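You operate a simulated robot arm through the tools that you are given. There is no shell and no other tool. Be economical: measure what you need, move in short steps, check, and stop when the job is done.

You are at the controls of a simulated robot arm. One attempt, no reset.

## Task
Put the mint jar and the green glass from the dishwasher worktop on the round tin.
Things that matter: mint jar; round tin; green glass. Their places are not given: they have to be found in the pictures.

Only the result counts: the job must be done as asked and must still hold three seconds after the hand-in. Knocking over, shifting, dropping, spilling or breaking anything else fails it.

## Robot
A 7-joint arm with a two-finger parallel gripper, fixed in place. Base frame: the origin is at the foot of the arm, x ahead of it, y to its left, z up; the work surface is at about z = 0. Units: mm, degrees, N and s.
With the tool pointing down near the work surface it reaches from about 240 to 620 mm from the base axis. Its first joint turns from -66.0 to 66.0 degrees. Payload 2.6 kg.
The tool frame sits at the grasp point between the pads (the TCP): z along the fingers, y along the line on which they close. The tips reach 30 mm beyond it. Largest opening 94 mm; finger width 28, thickness 10; the body of the gripper, 50 by 96 mm, starts 55 mm behind the TCP.
Orientation is that of the tool frame in the base frame, as [roll, pitch, yaw] about the fixed x, y, z axes, in that order (R = Rz(yaw) Ry(pitch) Rx(roll)). With the fingers straight down and closing along the base's y, the tool's x points along the base's -x, its y along +y and its z along -z.

## Interface
- The arm moves only by the tool apply_moves. Its argument "moves" is a list of rows, each a list of 3 entries, a list of its own where there are three numbers: the shift along the tool's x, y, z in units of 300 mm (1.0 is 300 mm), then the turn, a rotation vector about the tool's x, y, z in units of 90 degrees (1.0 is 90 degrees), then the opening in per cent of the stroke, from 0 (shut) to 100 (fully open). In form: [[[dx, dy, dz], [rx, ry, rz], claw], ...]. A call has 1 to 10 rows; each row is the pose to reach, as a shift and turn from the pose commanded when the call began, along the tool's axes at that moment. A call with a number of a shift or a turn outside -1 to 1 is refused whole. Each row takes 0.2 s and may step no farther than 50 mm and 8.6 degrees from the row before; otherwise, or with a gripper value out of range, the whole call is refused. Where a pose cannot be reached the arm comes as near as it can. A force on the tool above 40 N (or 10 N above the force at the start of the call, whichever is more), or a blocked arm, ends the call early, and 0.2 s more pass. Each finger travels about 72 mm/s and halts on what it meets, pressing with about 40 N; the grip force reading is that of the motor and also rises with nothing between the fingers. The clock runs only during rows and for 0.2 s after the last one: add rows that repeat a pose to give the fingers time. It gives the time, the measured TCP pose, the force on the tool (base axes), the opening and the grip force at its end, in the units of the frame above (readings bear some noise), and new pictures: "show" is both (left out), scene, wrist or none.
- Cameras (640 x 400 px; columns grow to the right, rows downward): "scene" is fixed at [50.3, 440.6, 565.6]; the picture's right is [-0.65, -0.76, 0.00], its down [-0.41, 0.35, -0.84] and it looks along [0.64, -0.55, -0.54] (base axes); focal length 352 px, centre (320, 200). "wrist" rides on the gripper at [-37, 0, -58] in the tool frame; the picture's right is [0.00, -1.00, 0.00], its down [0.97, 0.00, -0.24] and it looks along [0.24, 0.00, 0.97] (tool axes); focal length 218 px, centre (320, 200).
- probe_pixels(camera, pixels): for up to 12 pixels [column, row] of the newest picture of that camera ("zoom" is the newest enlarged one), the place [x, y, z] in the base frame of the surface seen there, good to about 3 mm. No time passes.
- zoom(camera, box): a new picture of the part [left, top, right, bottom] of that camera's present view, enlarged. No time passes.
- sign_off(): hands the job in; it is judged then, once.

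Keep the steps short. Do not move on a guess: measure, check each grasp and each placing, and mend mistakes. In all there are 60 turns and 120 pictures (those below and enlarged ones count). Leave the gripper open and the arm clear of the work at the hand-in unless told otherwise, and finish with a single line.

The tools are called as a command line: name --argument value ..., lists and objects as JSON in quotes. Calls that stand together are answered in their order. apply_moves: Moves the arm, as the interface text tells. Its arguments: {"type":"object","properties":{"moves":{"type":"array","items":{"type":"array"}},"show":{"type":"string","enum":["both","scene","wrist","none"]}},"required":["moves"]} The other tools are called the same way: probe_pixels (camera, pixels) gives the place of the surface under pixels of a picture; zoom (camera, box) takes an enlarged picture of a part of a camera's view; sign_off () hands the job in.

At the start:

```text
t: 0.0
tool_pos: [336.8, 105.2, 324.4]
orientation: [179.9, 0.0, -179.9]
force: [0.7, -0.2, 0.0]
finger_gap: 94.0
finger_force: 0.0
```

scene: 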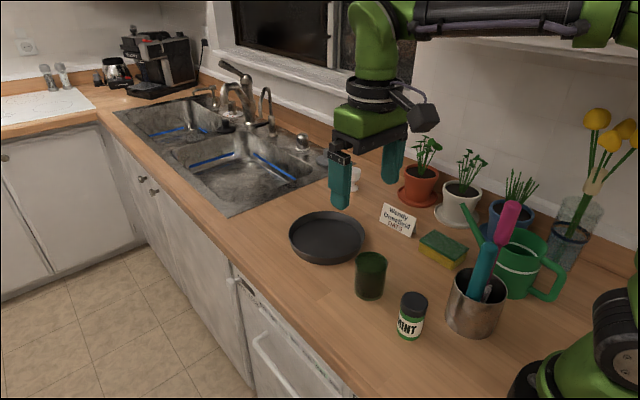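
wrist: 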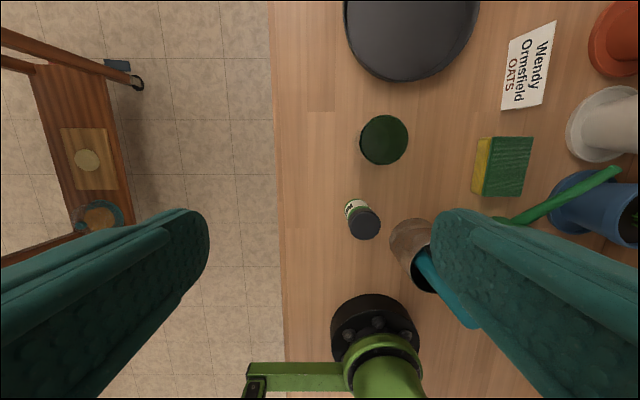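

I see the tin at scene (327,237), the green glass at (370,275) and the mint jar at (411,316). I'll measure them and take a closer look.

probe_pixels --camera "scene" --pixels '[[326, 240], [290, 236], [364, 236], [328, 213], [322, 263], [370, 258], [356, 262], [387, 262], [370, 298], [413, 300], [409, 338], [478, 277]]'

probe_pixels --camera "wrist" --pixels '[[412, 30], [384, 140], [361, 140], [408, 140], [384, 117], [384, 164], [364, 222], [348, 222], [380, 222], [364, 238], [356, 207], [410, 240]]'

zoom --camera "scene" --box '[270, 190, 530, 352]'

```text
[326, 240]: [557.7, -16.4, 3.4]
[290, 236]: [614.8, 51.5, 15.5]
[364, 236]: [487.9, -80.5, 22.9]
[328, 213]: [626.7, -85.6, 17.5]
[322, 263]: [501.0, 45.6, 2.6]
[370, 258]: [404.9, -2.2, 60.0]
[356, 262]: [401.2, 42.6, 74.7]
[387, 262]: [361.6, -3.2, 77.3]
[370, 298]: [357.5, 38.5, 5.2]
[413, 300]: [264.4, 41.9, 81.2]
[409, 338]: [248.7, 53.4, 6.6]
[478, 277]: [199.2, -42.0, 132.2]
```

```text
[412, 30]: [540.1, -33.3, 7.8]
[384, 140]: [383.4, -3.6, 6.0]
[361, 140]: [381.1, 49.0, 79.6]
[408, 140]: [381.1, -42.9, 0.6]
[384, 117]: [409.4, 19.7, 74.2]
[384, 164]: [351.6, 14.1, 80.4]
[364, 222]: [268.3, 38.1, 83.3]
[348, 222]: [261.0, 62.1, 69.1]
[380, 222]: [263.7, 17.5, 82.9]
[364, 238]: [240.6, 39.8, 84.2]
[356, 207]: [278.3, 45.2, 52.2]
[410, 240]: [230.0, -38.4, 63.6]
```

```text
2.46 times, centred on (400, 271) of scene
```

zoom: 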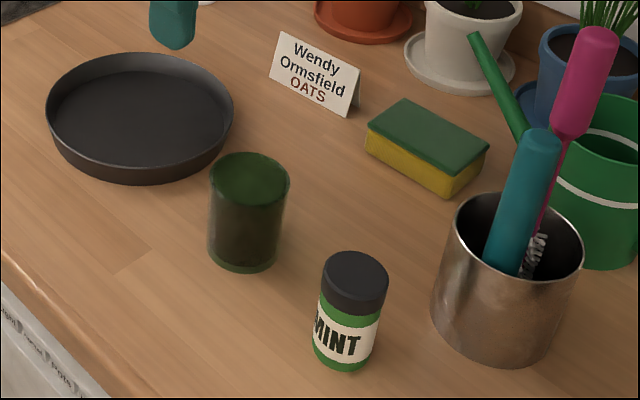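

The dish-shaped tin is near (553,-15), the glass near (380,17) with its top at z≈78, and the jar near (255,39) with its top at z≈83. I'll go above the glass, high up, to measure it from the wrist camera.

apply_moves --moves '[[[-0.036, -0.073, 0.1], [0, 0, 0], 100], [[-0.072, -0.145, 0.2], [0, 0, 0], 100], [[-0.108, -0.218, 0.3], [0, 0, 0], 100], [[-0.143, -0.29, 0.4], [0, 0, 0], 100], [[-0.143, -0.29, 0.4], [0, 0, 0], 100]]'

```text
t: 1.2
tool_pos: [378.0, 19.5, 203.8]
orientation: [-180.0, -0.1, -180.0]
force: [0.0, 0.6, 0.4]
finger_gap: 93.8
finger_force: 0.1
```

scene: 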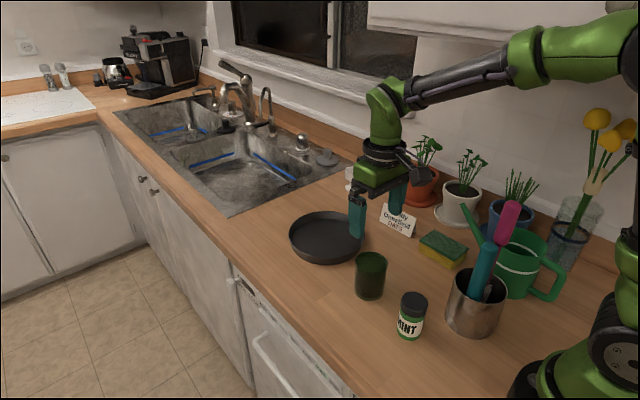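
wrist: 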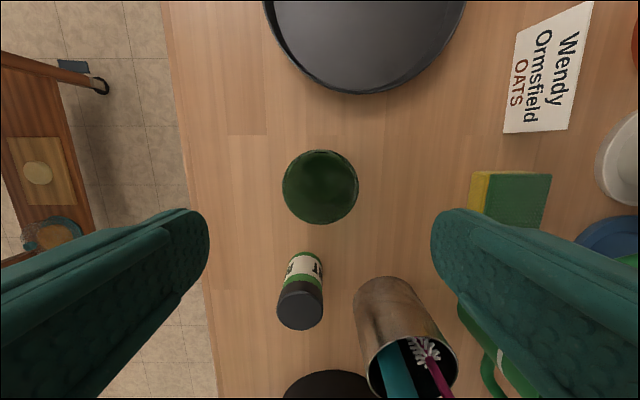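

Wrist (320,187) puts the glass at (381,19.5) and about 65 mm wide, which fits between the open fingers with 14 mm each side. I'll descend to z≈58.

apply_moves --moves '[[[-0.01, 0, 0.13], [0, 0, 0], 100], [[-0.01, 0, 0.25], [0, 0, 0], 100], [[-0.01, 0, 0.37], [0, 0, 0], 100], [[-0.01, 0, 0.486], [0, 0, 0], 100], [[-0.01, 0, 0.486], [0, 0, 0], 100]]'

```text
t: 2.4
tool_pos: [383.1, 20.4, 56.8]
orientation: [-180.0, 0.0, -180.0]
force: [1.0, -0.1, 0.8]
finger_gap: 93.9
finger_force: 0.1
```

scene: 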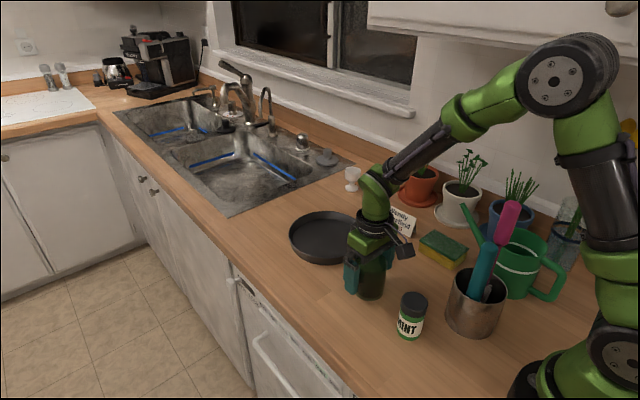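
wrist: 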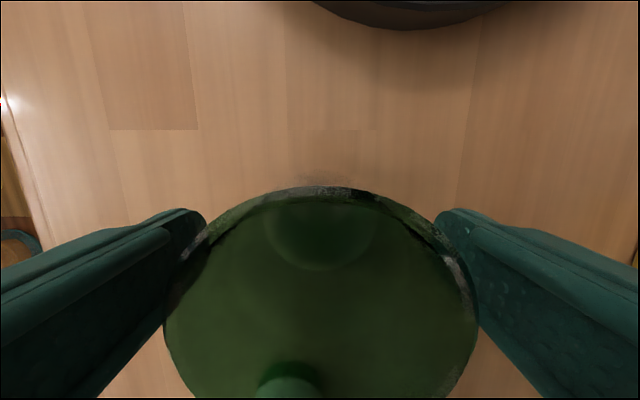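

The glass is centred between the fingers. I'll close gently in stages.

apply_moves --moves '[[[0, 0, 0], [0, 0, 0], 80], [[0, 0, 0], [0, 0, 0], 68], [[0, 0, 0], [0, 0, 0], 60], [[0, 0, 0], [0, 0, 0], 60], [[0, 0, 0], [0, 0, 0], 60]]' --show "none"

```text
t: 3.6
tool_pos: [382.3, 20.4, 58.8]
orientation: [180.0, -0.1, -179.9]
force: [0.8, 0.5, -0.3]
finger_gap: 63.6
finger_force: 40.1
```

Gripped: the gap holds at 63.6 mm with 40 N. I'll lift 25 mm and check.

apply_moves --moves '[[[0, 0, -0.04], [0, 0, 0], 60], [[0, 0, -0.1], [0, 0, 0], 60], [[0, 0, -0.2], [0, 0, 0], 60], [[0, 0, -0.3], [0, 0, 0], 60], [[0, 0, -0.3], [0, 0, 0], 60]]'

```text
t: 4.8
tool_pos: [379.8, 21.4, 146.5]
orientation: [-180.0, 0.0, -179.9]
force: [-0.3, -0.1, 0.4]
finger_gap: 63.2
finger_force: 39.7
```

scene: 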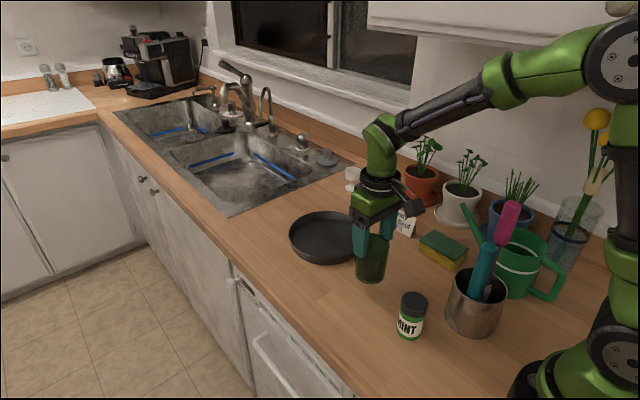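
wrist: 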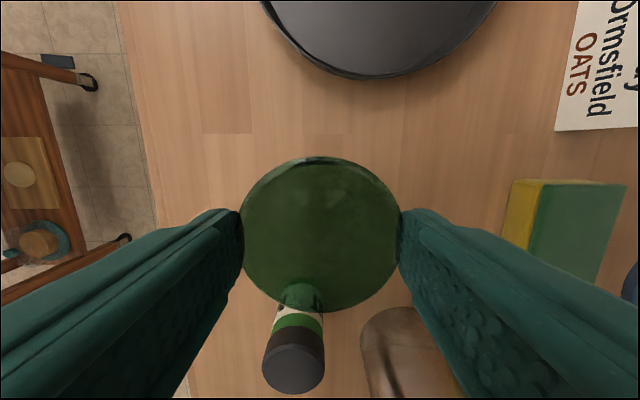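

The glass is held upright. Next I'll measure the tin's rim and floor precisely.

zoom --camera "scene" --box '[280, 200, 376, 270]'

probe_pixels --camera "wrist" --pixels '[[266, 10], [270, 20], [285, 40], [320, 65], [380, 78], [430, 66], [465, 42], [485, 20], [492, 8], [320, 40], [380, 40], [430, 20]]'

```text
5.71 times, centred on (328, 235) of scene
```

zoom: 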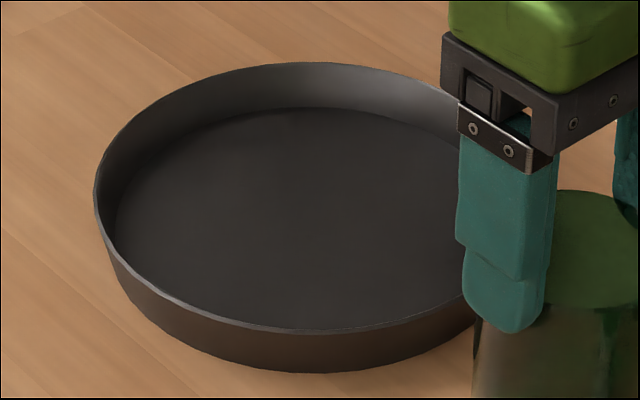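

```text
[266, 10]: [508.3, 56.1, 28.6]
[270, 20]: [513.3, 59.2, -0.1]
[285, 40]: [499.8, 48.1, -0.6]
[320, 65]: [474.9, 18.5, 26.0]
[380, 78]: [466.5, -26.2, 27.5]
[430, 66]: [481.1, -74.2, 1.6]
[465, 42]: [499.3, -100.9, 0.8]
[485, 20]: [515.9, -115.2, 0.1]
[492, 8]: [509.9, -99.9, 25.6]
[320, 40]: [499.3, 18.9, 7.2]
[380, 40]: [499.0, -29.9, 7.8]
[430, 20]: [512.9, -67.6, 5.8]
```

probe_pixels --camera "zoom" --pixels '[[97, 190], [280, 66], [170, 110], [390, 78], [300, 200], [180, 180], [300, 120], [125, 220], [200, 290], [300, 330]]'

```text
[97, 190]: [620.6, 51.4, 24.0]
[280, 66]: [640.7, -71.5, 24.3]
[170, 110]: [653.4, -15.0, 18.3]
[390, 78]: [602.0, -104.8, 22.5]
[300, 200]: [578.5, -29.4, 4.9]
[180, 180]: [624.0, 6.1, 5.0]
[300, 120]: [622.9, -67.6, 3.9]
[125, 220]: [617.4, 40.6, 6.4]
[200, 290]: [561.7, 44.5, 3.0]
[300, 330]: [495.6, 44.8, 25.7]
```

The rim fits a circle centred at (560,-22), R≈94, top z≈26, floor z≈5. I'll put the glass at (590,-22) and leave (521,-22) for the jar. First I'll travel at height.

apply_moves --moves '[[[-0.06, -0.011, 0], [0, 0, 0], 60], [[-0.17, -0.033, 0], [0, 0, 0], 60], [[-0.29, -0.056, 0], [0, 0, 0], 60], [[-0.41, -0.08, 0], [0, 0, 0], 60], [[-0.53, -0.102, 0], [0, 0, 0], 60], [[-0.63, -0.122, 0], [0, 0, 0], 60], [[-0.69, -0.133, 0], [0, 0, 0], 60], [[-0.69, -0.133, 0], [0, 0, 0], 60]]'

```text
t: 6.6
tool_pos: [590.4, -21.6, 148.7]
orientation: [-180.0, 0.0, -180.0]
force: [0.4, 0.1, -1.5]
finger_gap: 63.4
finger_force: 39.5
```

scene: 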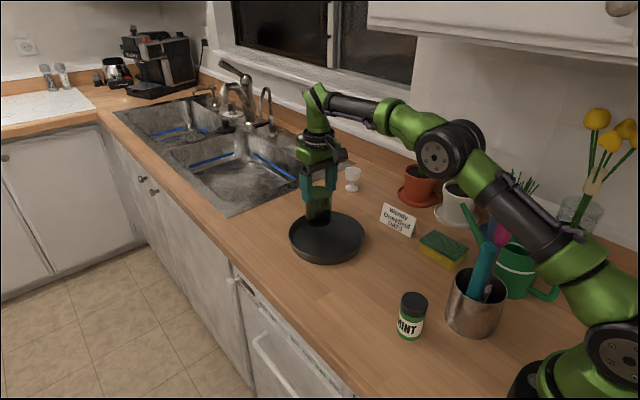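
wrist: 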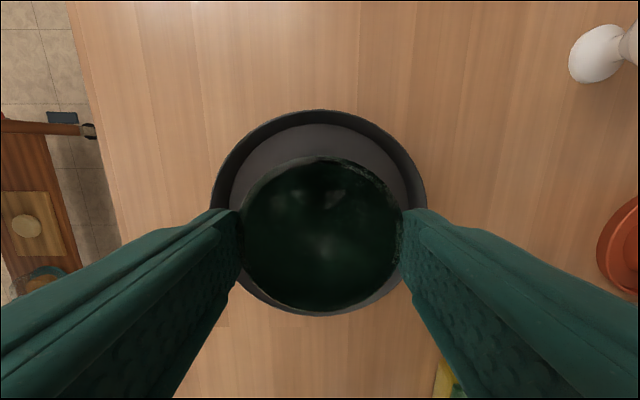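

The glass is over the tin in the right spot. I'll lower it to just above the floor.

apply_moves --moves '[[[0, 0, 0.08], [0, 0, 0], 60], [[0, 0, 0.17], [0, 0, 0], 60], [[0, 0, 0.24], [0, 0, 0], 60], [[0, 0, 0.272], [0, 0, 0], 60], [[0, 0, 0.272], [0, 0, 0], 60]]'

```text
t: 7.5
tool_pos: [591.5, -20.9, 88.8]
orientation: [-179.8, 1.2, 179.7]
force: [-0.7, -0.1, 4.8]
finger_gap: 63.7
finger_force: 36.4
stopped in row 4: the force on the tool passed its limit (the readings are from after the stop); the commanded pose is now the measured one
```

scene: 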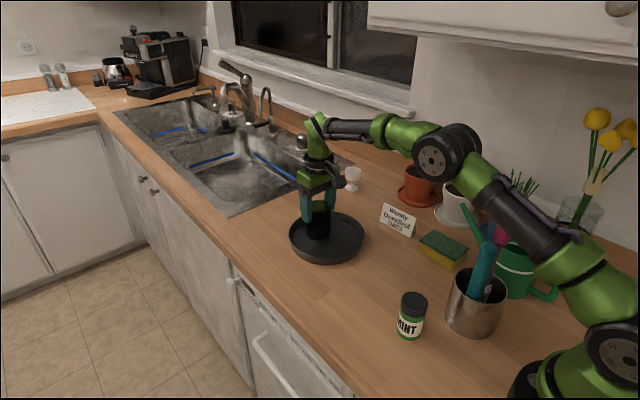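
wrist: 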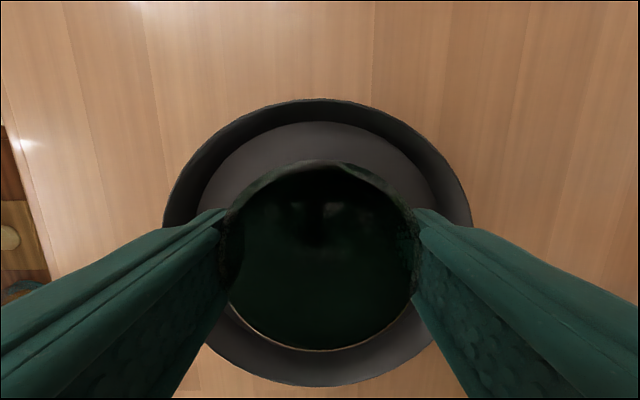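

Contact came early, at z≈89, so the glass bottom should be near z≈30. I need to see what it touched.

zoom --camera "scene" --box '[270, 160, 380, 270]'

zoom --camera "wrist" --box '[140, 80, 500, 400]'

```text
3.64 times, centred on (325, 215) of scene
```

zoom: 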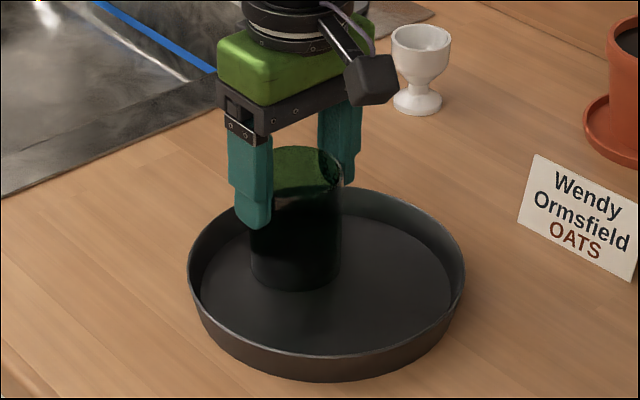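

```text
1.25 times, centred on (320, 240) of wrist
```

zoom: 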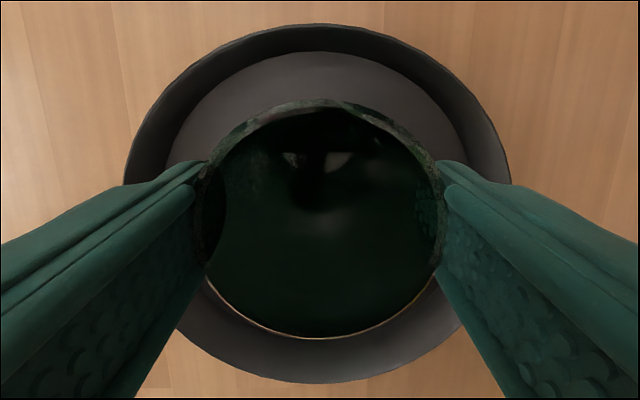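

probe_pixels --camera "wrist" --pixels '[[320, 162], [250, 195], [395, 195], [320, 349], [280, 342], [370, 342], [320, 130], [320, 370]]'

probe_pixels --camera "scene" --pixels '[[318, 236], [318, 230], [318, 225], [318, 215], [318, 243], [310, 201], [325, 202], [308, 234]]'

```text
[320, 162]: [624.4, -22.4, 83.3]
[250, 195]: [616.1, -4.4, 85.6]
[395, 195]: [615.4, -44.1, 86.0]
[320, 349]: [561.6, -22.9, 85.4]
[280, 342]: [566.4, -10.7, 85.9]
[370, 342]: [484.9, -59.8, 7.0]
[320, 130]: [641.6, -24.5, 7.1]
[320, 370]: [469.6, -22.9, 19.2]
```

```text
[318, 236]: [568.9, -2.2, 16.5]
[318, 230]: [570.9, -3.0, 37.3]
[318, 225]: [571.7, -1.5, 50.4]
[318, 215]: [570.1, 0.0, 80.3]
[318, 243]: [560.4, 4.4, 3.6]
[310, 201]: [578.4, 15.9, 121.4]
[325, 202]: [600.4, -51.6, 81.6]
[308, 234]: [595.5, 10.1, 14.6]
```

The glass top is at z≈85 and it measures about 78 mm tall, so it's standing on the tin's floor and slipped a little in the grip. It's upright, so I'll open slowly.

apply_moves --moves '[[[0, 0, 0], [0, 0, 0], 68], [[0, 0, 0], [0, 0, 0], 71], [[0, 0, 0], [0, 0, 0], 76], [[0, 0, 0], [0, 0, 0], 88], [[0, 0, 0], [0, 0, 0], 98], [[0, 0, 0], [0, 0, 0], 98]]'

```text
t: 8.8
tool_pos: [593.1, -21.7, 86.9]
orientation: [-179.9, 1.0, 179.8]
force: [0.4, -0.8, 0.6]
finger_gap: 92.0
finger_force: 0.1
```

scene: 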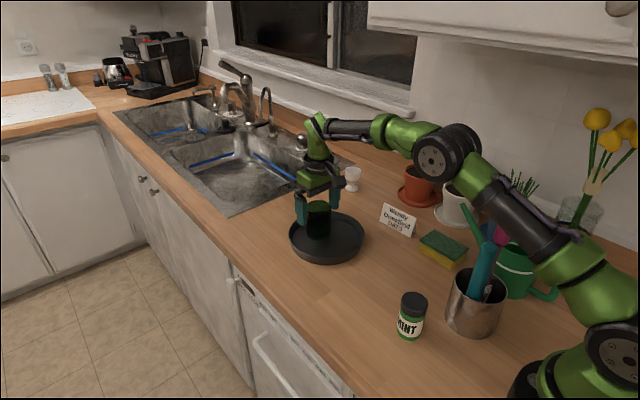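
wrist: 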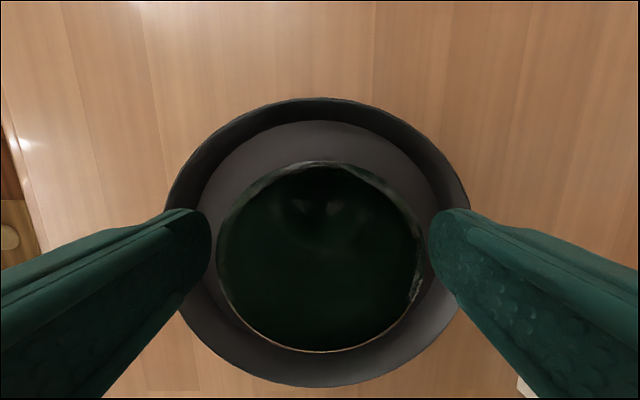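

The glass stands free in the tin. I'll rise straight up and correct the small tilt.

apply_moves --moves '[[[0, 0, -0.06], [0, 0, 0], 98], [[0, 0, -0.18], [0, 0.012, 0], 98], [[0, 0, -0.3], [0, 0.012, 0], 98], [[0, 0, -0.42], [0, 0.012, 0], 98], [[0, 0, -0.42], [0, 0.012, 0], 98]]'

```text
t: 10.1
tool_pos: [587.9, -22.4, 215.0]
orientation: [-180.0, -0.2, 179.9]
force: [-0.8, -0.1, -0.2]
finger_gap: 92.1
finger_force: 0.0
```

scene: 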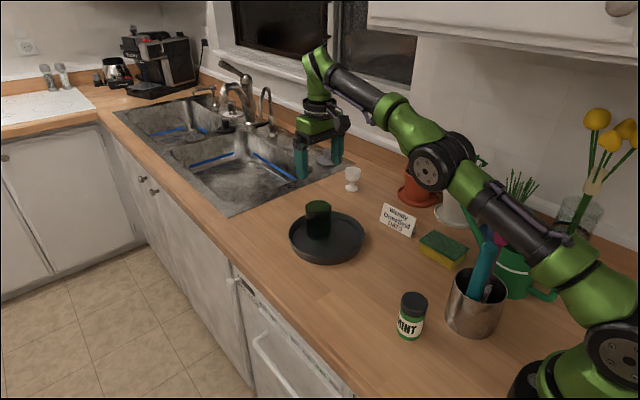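
wrist: 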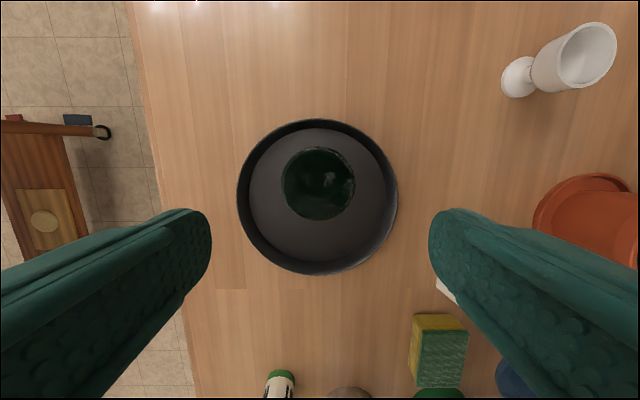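

The glass is placed. Before going to the jar I'll measure the utensils beside it.

zoom --camera "scene" --box '[380, 200, 560, 345]'

probe_pixels --camera "scene" --pixels '[[489, 246], [482, 262], [498, 238], [470, 290], [449, 285], [447, 315], [460, 270], [500, 290], [475, 320], [401, 300], [426, 300], [413, 295]]'

```text
2.76 times, centred on (470, 272) of scene
```

zoom: 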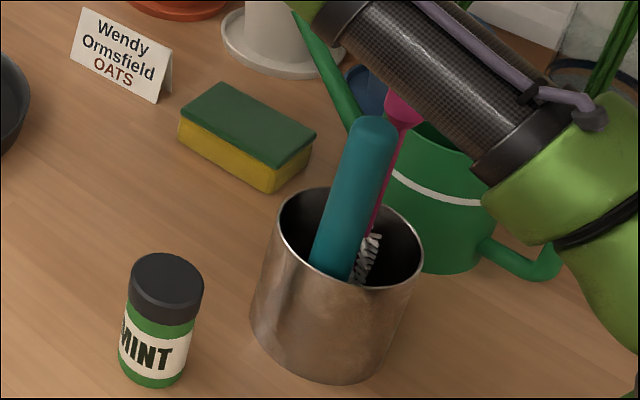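

```text
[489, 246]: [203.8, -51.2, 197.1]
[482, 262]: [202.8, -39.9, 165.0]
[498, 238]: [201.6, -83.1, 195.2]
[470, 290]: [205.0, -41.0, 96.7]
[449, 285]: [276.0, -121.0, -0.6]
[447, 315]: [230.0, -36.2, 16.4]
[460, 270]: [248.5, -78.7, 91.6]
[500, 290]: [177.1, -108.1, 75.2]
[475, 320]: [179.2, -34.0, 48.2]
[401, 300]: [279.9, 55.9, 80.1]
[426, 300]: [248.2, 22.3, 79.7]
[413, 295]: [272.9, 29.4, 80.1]
```

The holder sits at (205,-65), rim z≈95, with handles reaching up to z≈220. The jar is at (257,39), clear of it by about 50 mm. I'll go to a high point near the jar and check clearance there.

apply_moves --moves '[[[0.1, 0.02, -0.05], [0, 0, 0], 98], [[0.22, 0.045, -0.1], [0, 0, 0], 98], [[0.34, 0.07, -0.15], [0, 0, 0], 98], [[0.46, 0.1, -0.15], [0, 0, 0], 98], [[0.58, 0.13, -0.15], [0, 0, 0], 98], [[0.7, 0.16, -0.15], [0, 0, 0], 98], [[0.82, 0.18, -0.15], [0, 0, 0], 98], [[0.92, 0.2, -0.15], [0, 0, 0], 98], [[0.97, 0.203, -0.15], [0, 0, 0], 98], [[0.97, 0.203, -0.15], [0, 0, 0], 98]]'

```text
t: 12.2
tool_pos: [299.9, 40.9, 260.2]
orientation: [-179.9, 0.0, 179.9]
force: [-0.6, 0.4, -0.7]
finger_gap: 92.2
finger_force: 0.0
```

scene: 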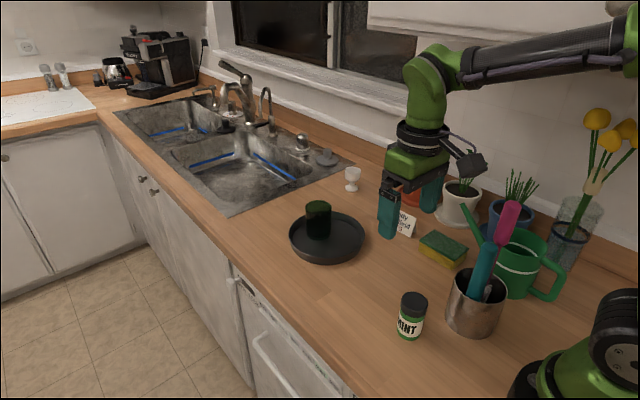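
wrist: 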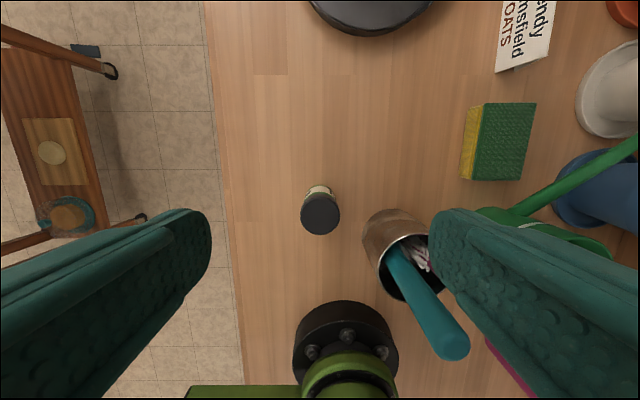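

The dark box on the gripper, near scene (472,165), could meet the handles, so I'll measure it.

probe_pixels --camera "scene" --pixels '[[468, 166], [463, 160], [482, 165], [474, 156], [415, 164], [430, 195], [388, 215], [460, 172]]'

probe_pixels --camera "wrist" --pixels '[[452, 345], [440, 350], [465, 348], [400, 260], [321, 213], [303, 213], [339, 213], [321, 232], [321, 196], [345, 310]]'

```text
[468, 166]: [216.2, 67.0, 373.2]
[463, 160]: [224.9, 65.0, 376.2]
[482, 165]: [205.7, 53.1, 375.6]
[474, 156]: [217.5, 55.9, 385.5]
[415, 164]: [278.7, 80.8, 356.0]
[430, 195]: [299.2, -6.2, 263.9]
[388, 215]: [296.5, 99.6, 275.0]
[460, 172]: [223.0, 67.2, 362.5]
```

```text
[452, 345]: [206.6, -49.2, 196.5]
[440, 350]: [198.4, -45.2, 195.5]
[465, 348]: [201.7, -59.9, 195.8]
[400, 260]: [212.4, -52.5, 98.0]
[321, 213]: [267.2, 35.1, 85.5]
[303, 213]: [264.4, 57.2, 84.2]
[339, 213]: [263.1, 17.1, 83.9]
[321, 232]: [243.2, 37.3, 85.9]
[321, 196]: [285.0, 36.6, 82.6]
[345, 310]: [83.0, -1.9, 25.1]
```

The box sits behind the gripper at about y≈40, clear of the handles, which all lie at y<-38. The jar centre is (263,39) with its top at z≈84. I'll descend to a hover directly above it.

apply_moves --moves '[[[0.06, -0.003, 0], [0, 0, 0], 98], [[0.117, -0.003, 0.06], [0, 0, 0], 98], [[0.117, -0.003, 0.18], [0, 0, 0], 98], [[0.117, -0.003, 0.3], [0, 0, 0], 98], [[0.117, -0.003, 0.4], [0, 0, 0], 98], [[0.117, -0.003, 0.4], [0, 0, 0], 98]]'

```text
t: 13.7
tool_pos: [263.4, 37.7, 141.2]
orientation: [-179.8, 0.0, 179.7]
force: [-0.3, 0.4, -0.2]
finger_gap: 91.9
finger_force: 0.0
```

scene: 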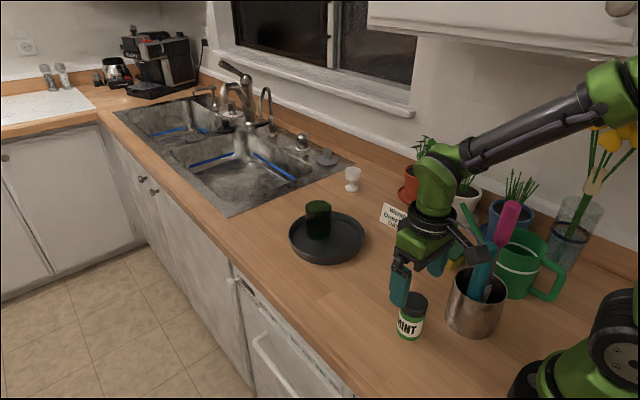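
wrist: 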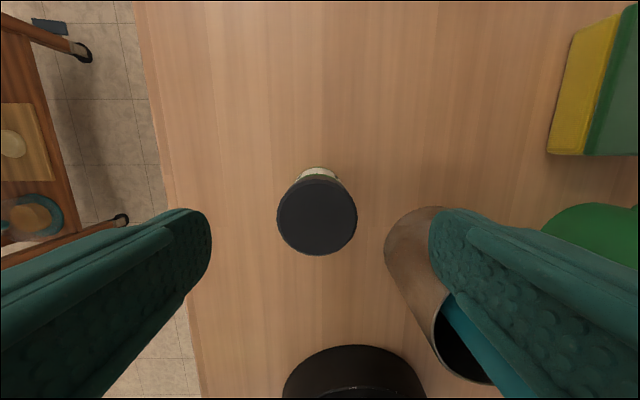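

The cap at wrist (317,214) confirms alignment. I'll descend to z≈54.

apply_moves --moves '[[[0, 0.003, 0.1], [0, 0, 0], 98], [[0, 0.003, 0.2], [0, 0, 0], 98], [[0, 0.003, 0.287], [0, 0, 0], 98], [[0, 0.003, 0.287], [0, 0, 0], 98]]'

```text
t: 14.7
tool_pos: [263.1, 38.1, 51.7]
orientation: [-179.9, 0.0, 179.8]
force: [1.1, -0.3, -0.1]
finger_gap: 92.2
finger_force: 0.1
```

scene: 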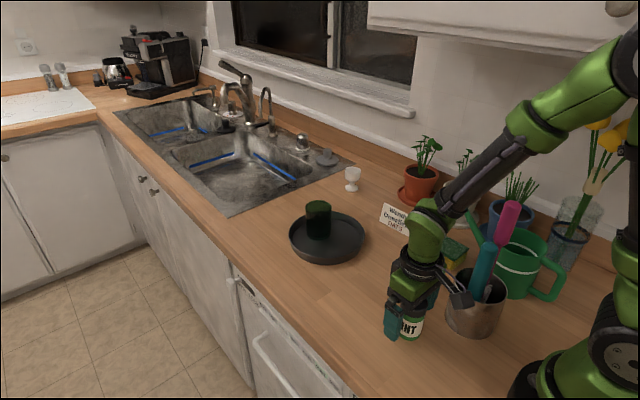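
wrist: 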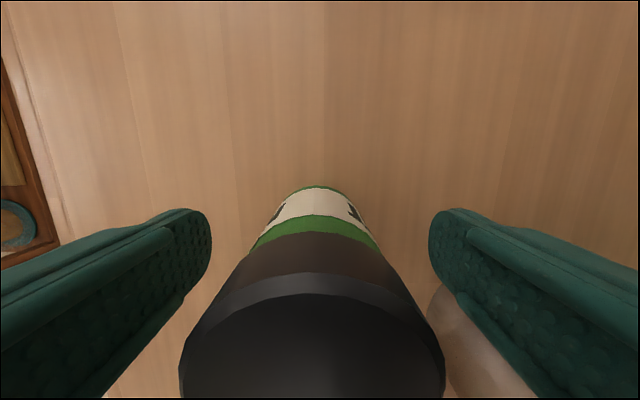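

The jar is centred between the fingers and nothing is touching. I'll close in stages.

apply_moves --moves '[[[0, 0, 0], [0, 0, 0], 75], [[0, 0, 0], [0, 0, 0], 55], [[0, 0, 0], [0, 0, 0], 46], [[0, 0, 0], [0, 0, 0], 38], [[0, 0, 0], [0, 0, 0], 30], [[0, 0, 0], [0, 0, 0], 30]]' --show "none"

```text
t: 16.1
tool_pos: [263.9, 39.3, 52.6]
orientation: [-179.9, 0.0, 179.8]
force: [-0.8, 0.9, 1.0]
finger_gap: 45.8
finger_force: 40.3
```

Gripped: gap 45.8 mm at 40 N. I'll lift smoothly.

apply_moves --moves '[[[0, 0, -0.02], [0, 0, 0], 30], [[0, 0, -0.06], [0, 0, 0], 30], [[0, 0, -0.12], [0, 0, 0], 30], [[0, 0, -0.19], [0, 0, 0], 30], [[0, 0, -0.26], [0, 0, 0], 30], [[0, 0, -0.31], [0, 0, 0], 30], [[0, 0, -0.34], [0, 0, 0], 30], [[0, 0, -0.34], [0, 0, 0], 30]]'

```text
t: 17.9
tool_pos: [265.4, 40.6, 154.6]
orientation: [-179.8, 0.0, 179.9]
force: [0.6, -0.4, -0.7]
finger_gap: 45.5
finger_force: 40.1
```

scene: 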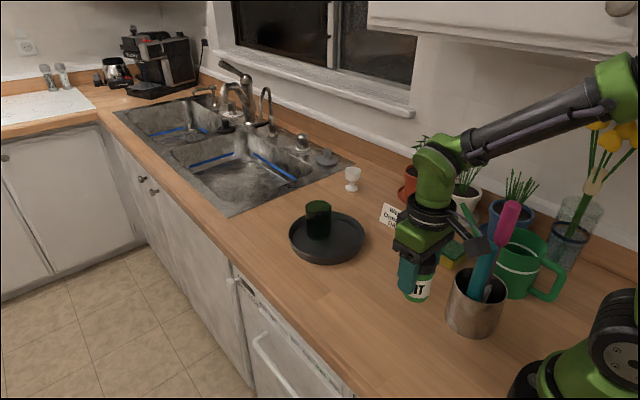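
wrist: 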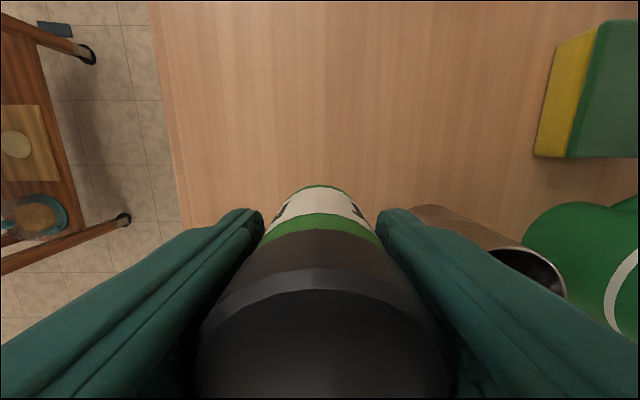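

The jar is held. I'll carry it smoothly at this height to (519,-22), in front of the glass.

apply_moves --moves '[[[-0.04, -0.01, 0], [0, 0, 0], 30], [[-0.12, -0.029, 0], [0, 0, 0], 30], [[-0.23, -0.055, 0], [0, 0, 0], 30], [[-0.35, -0.083, 0], [0, 0, 0], 30], [[-0.47, -0.112, 0], [0, 0, 0], 30], [[-0.59, -0.14, 0], [0, 0, 0], 30], [[-0.7, -0.167, 0], [0, 0, 0], 30], [[-0.79, -0.188, 0], [0, 0, 0], 30], [[-0.84, -0.2, 0], [0, 0, 0], 30], [[-0.853, -0.203, 0], [0, 0, 0], 30]]'

```text
t: 20.1
tool_pos: [518.8, -21.6, 155.4]
orientation: [-179.8, -0.1, 179.9]
force: [0.5, 0.2, -0.3]
finger_gap: 45.6
finger_force: 39.7
```

scene: 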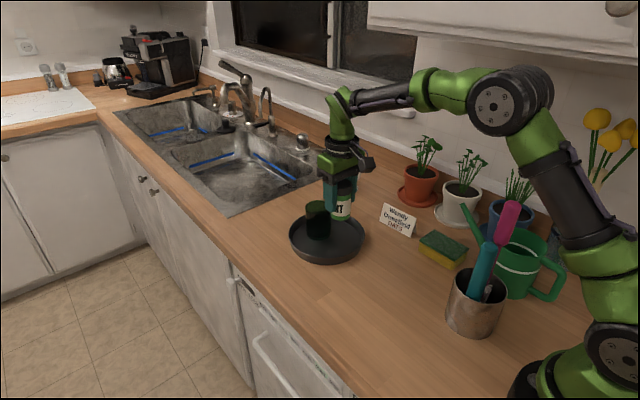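
wrist: 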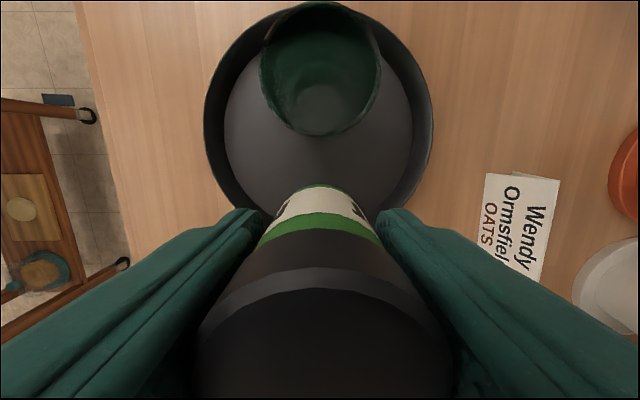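

There's a clear gap to the glass and good alignment. I'll lower 84 mm first.

apply_moves --moves '[[[0, 0, 0.03], [0, 0, 0], 30], [[0, 0, 0.08], [0, 0, 0], 30], [[0, 0, 0.14], [0, 0, 0], 30], [[0, 0, 0.2], [0, 0, 0], 30], [[0, 0, 0.25], [0, 0, 0], 30], [[0, 0, 0.275], [0, 0, 0], 30], [[0, 0, 0.28], [0, 0, 0], 30], [[0, 0, 0.28], [0, 0, 0], 30]]'

zoom --camera "scene" --box '[270, 160, 380, 270]'

```text
t: 21.9
tool_pos: [521.4, -20.6, 70.9]
orientation: [-179.8, 0.0, 179.9]
force: [0.5, 0.7, -0.5]
finger_gap: 45.9
finger_force: 39.7
```

scene: 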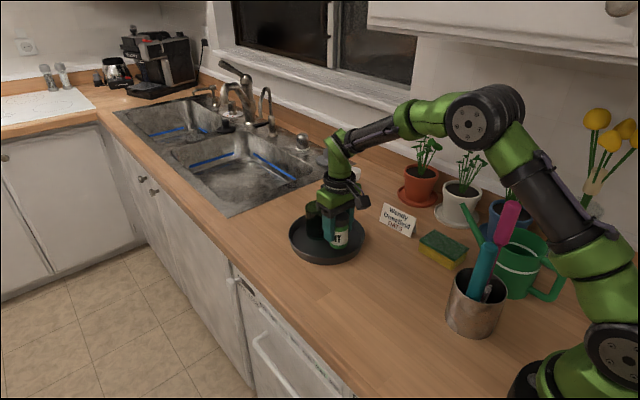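
wrist: 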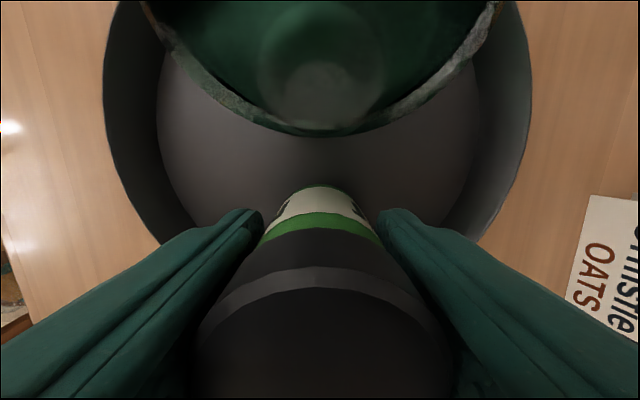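

```text
3.64 times, centred on (325, 215) of scene
```

zoom: 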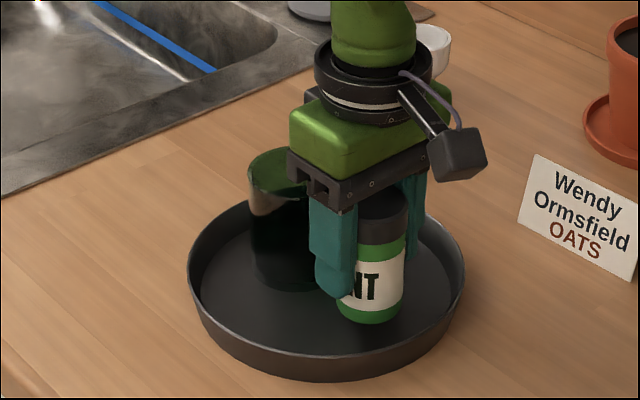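

The jar bottom is about 13 mm above the tin floor, well placed. I'll lower the rest in 2 mm steps.

apply_moves --moves '[[[0, 0, 0.007], [0, 0, 0], 30], [[0, 0, 0.014], [0, 0, 0], 30], [[0, 0, 0.021], [0, 0, 0], 30], [[0, 0, 0.028], [0, 0, 0], 30], [[0, 0, 0.034], [0, 0, 0], 30], [[0, 0, 0.04], [0, 0, 0], 30], [[0, 0, 0.043], [0, 0, 0], 30], [[0, 0, 0.043], [0, 0, 0], 30]]' --show "scene"

zoom --camera "scene" --box '[290, 180, 370, 270]'

```text
t: 23.6
tool_pos: [521.5, -20.9, 58.7]
orientation: [-179.8, 0.1, 179.9]
force: [-3.6, 2.1, 10.8]
finger_gap: 45.6
finger_force: 39.8
```

scene: 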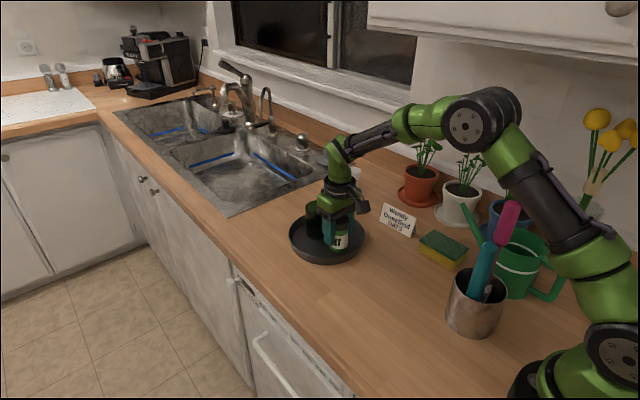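

```text
4.44 times, centred on (330, 225) of scene
```

zoom: 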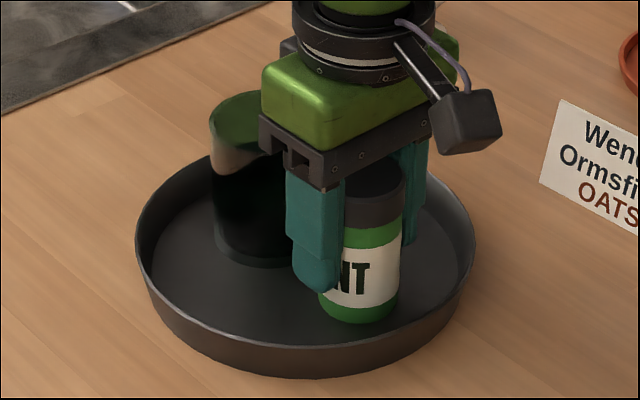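

Light upward contact, about 11 N, so the jar is resting on the floor. I'll open gently to about 80 mm.

apply_moves --moves '[[[0, 0, -0.002], [0, 0, 0], 46], [[0, 0, -0.002], [0, 0, 0], 52], [[0, 0, -0.002], [0, 0, 0], 60], [[0, 0, -0.002], [0, 0, 0], 72], [[0, 0, -0.002], [0, 0, 0], 85], [[0, 0, -0.002], [0, 0, 0], 85]]'

```text
t: 25.1
tool_pos: [520.5, -22.0, 57.7]
orientation: [-179.8, -0.1, 179.9]
force: [0.5, 0.0, -0.6]
finger_gap: 79.9
finger_force: 0.0
```

scene: 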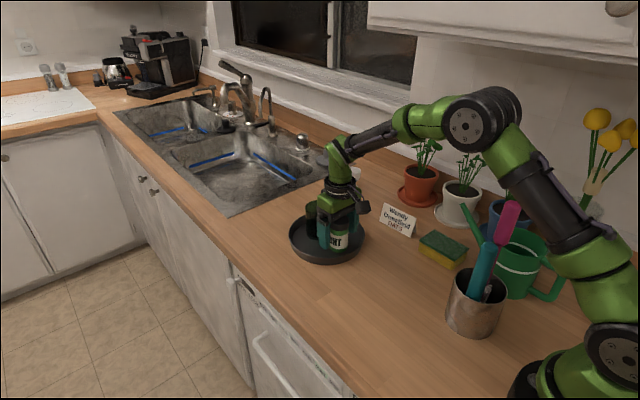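
wrist: 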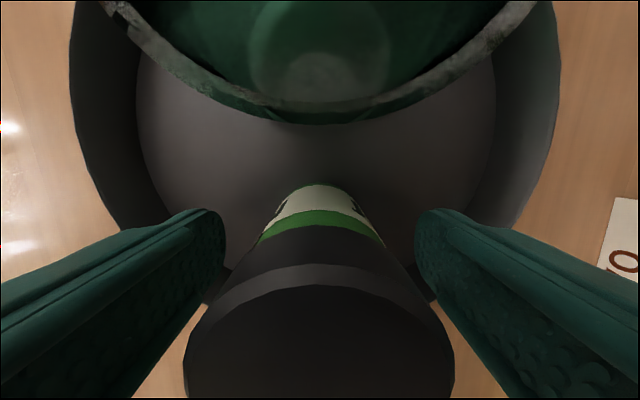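

The jar stands free with the fingers clear on both sides. I'll rise straight up, then pull back towards the base.

apply_moves --moves '[[[0, 0, -0.05], [0, 0, 0], 85], [[0, 0, -0.15], [0, 0, 0], 85], [[0, 0, -0.28], [0, 0, 0], 85], [[0, 0, -0.4], [0, 0, 0], 90], [[0, 0, -0.52], [0, 0, 0], 98], [[0.1, 0, -0.62], [0, 0, 0], 98], [[0.22, 0.05, -0.65], [0, 0, 0], 98], [[0.34, 0.1, -0.65], [0, 0, 0], 98], [[0.34, 0.1, -0.65], [0, 0, 0], 98]]'

zoom --camera "scene" --box '[280, 180, 380, 270]'

```text
t: 27.1
tool_pos: [414.1, 12.3, 253.0]
orientation: [-179.8, 0.0, 179.9]
force: [-0.2, 0.3, -0.2]
finger_gap: 92.0
finger_force: 0.1
```

scene: 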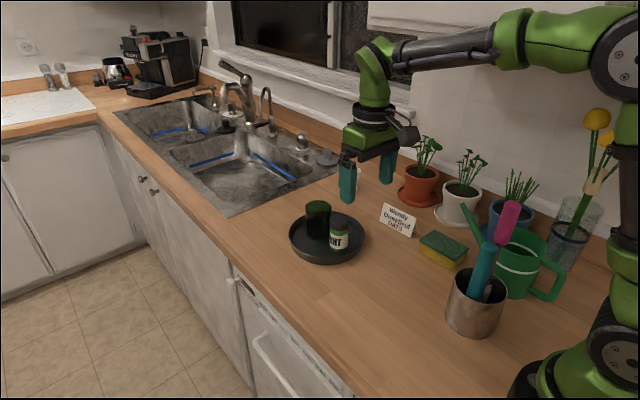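
wrist: 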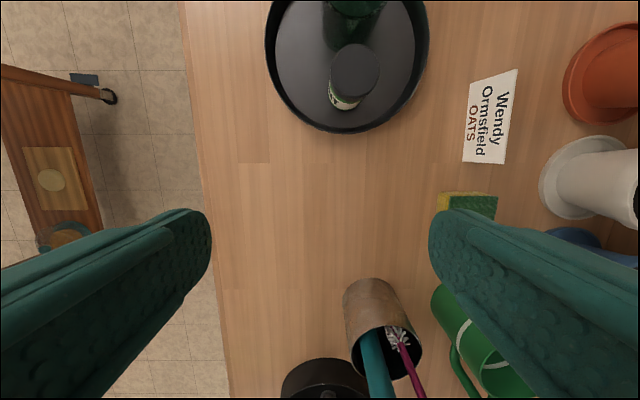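

```text
4.44 times, centred on (330, 225) of scene
```

zoom: 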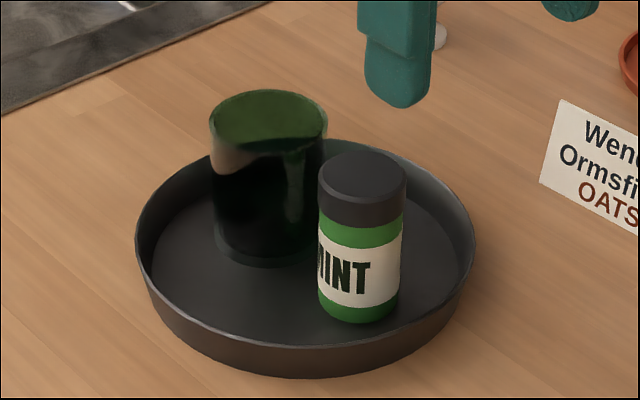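

Both objects stand upright on the tin floor, nothing else has moved, and the arm is clear with the gripper open. I'll hand in now.

sign_off

```text
The job is handed in.
```

The mint jar and the green glass are both standing upright in the round tin, and the job is handed in.
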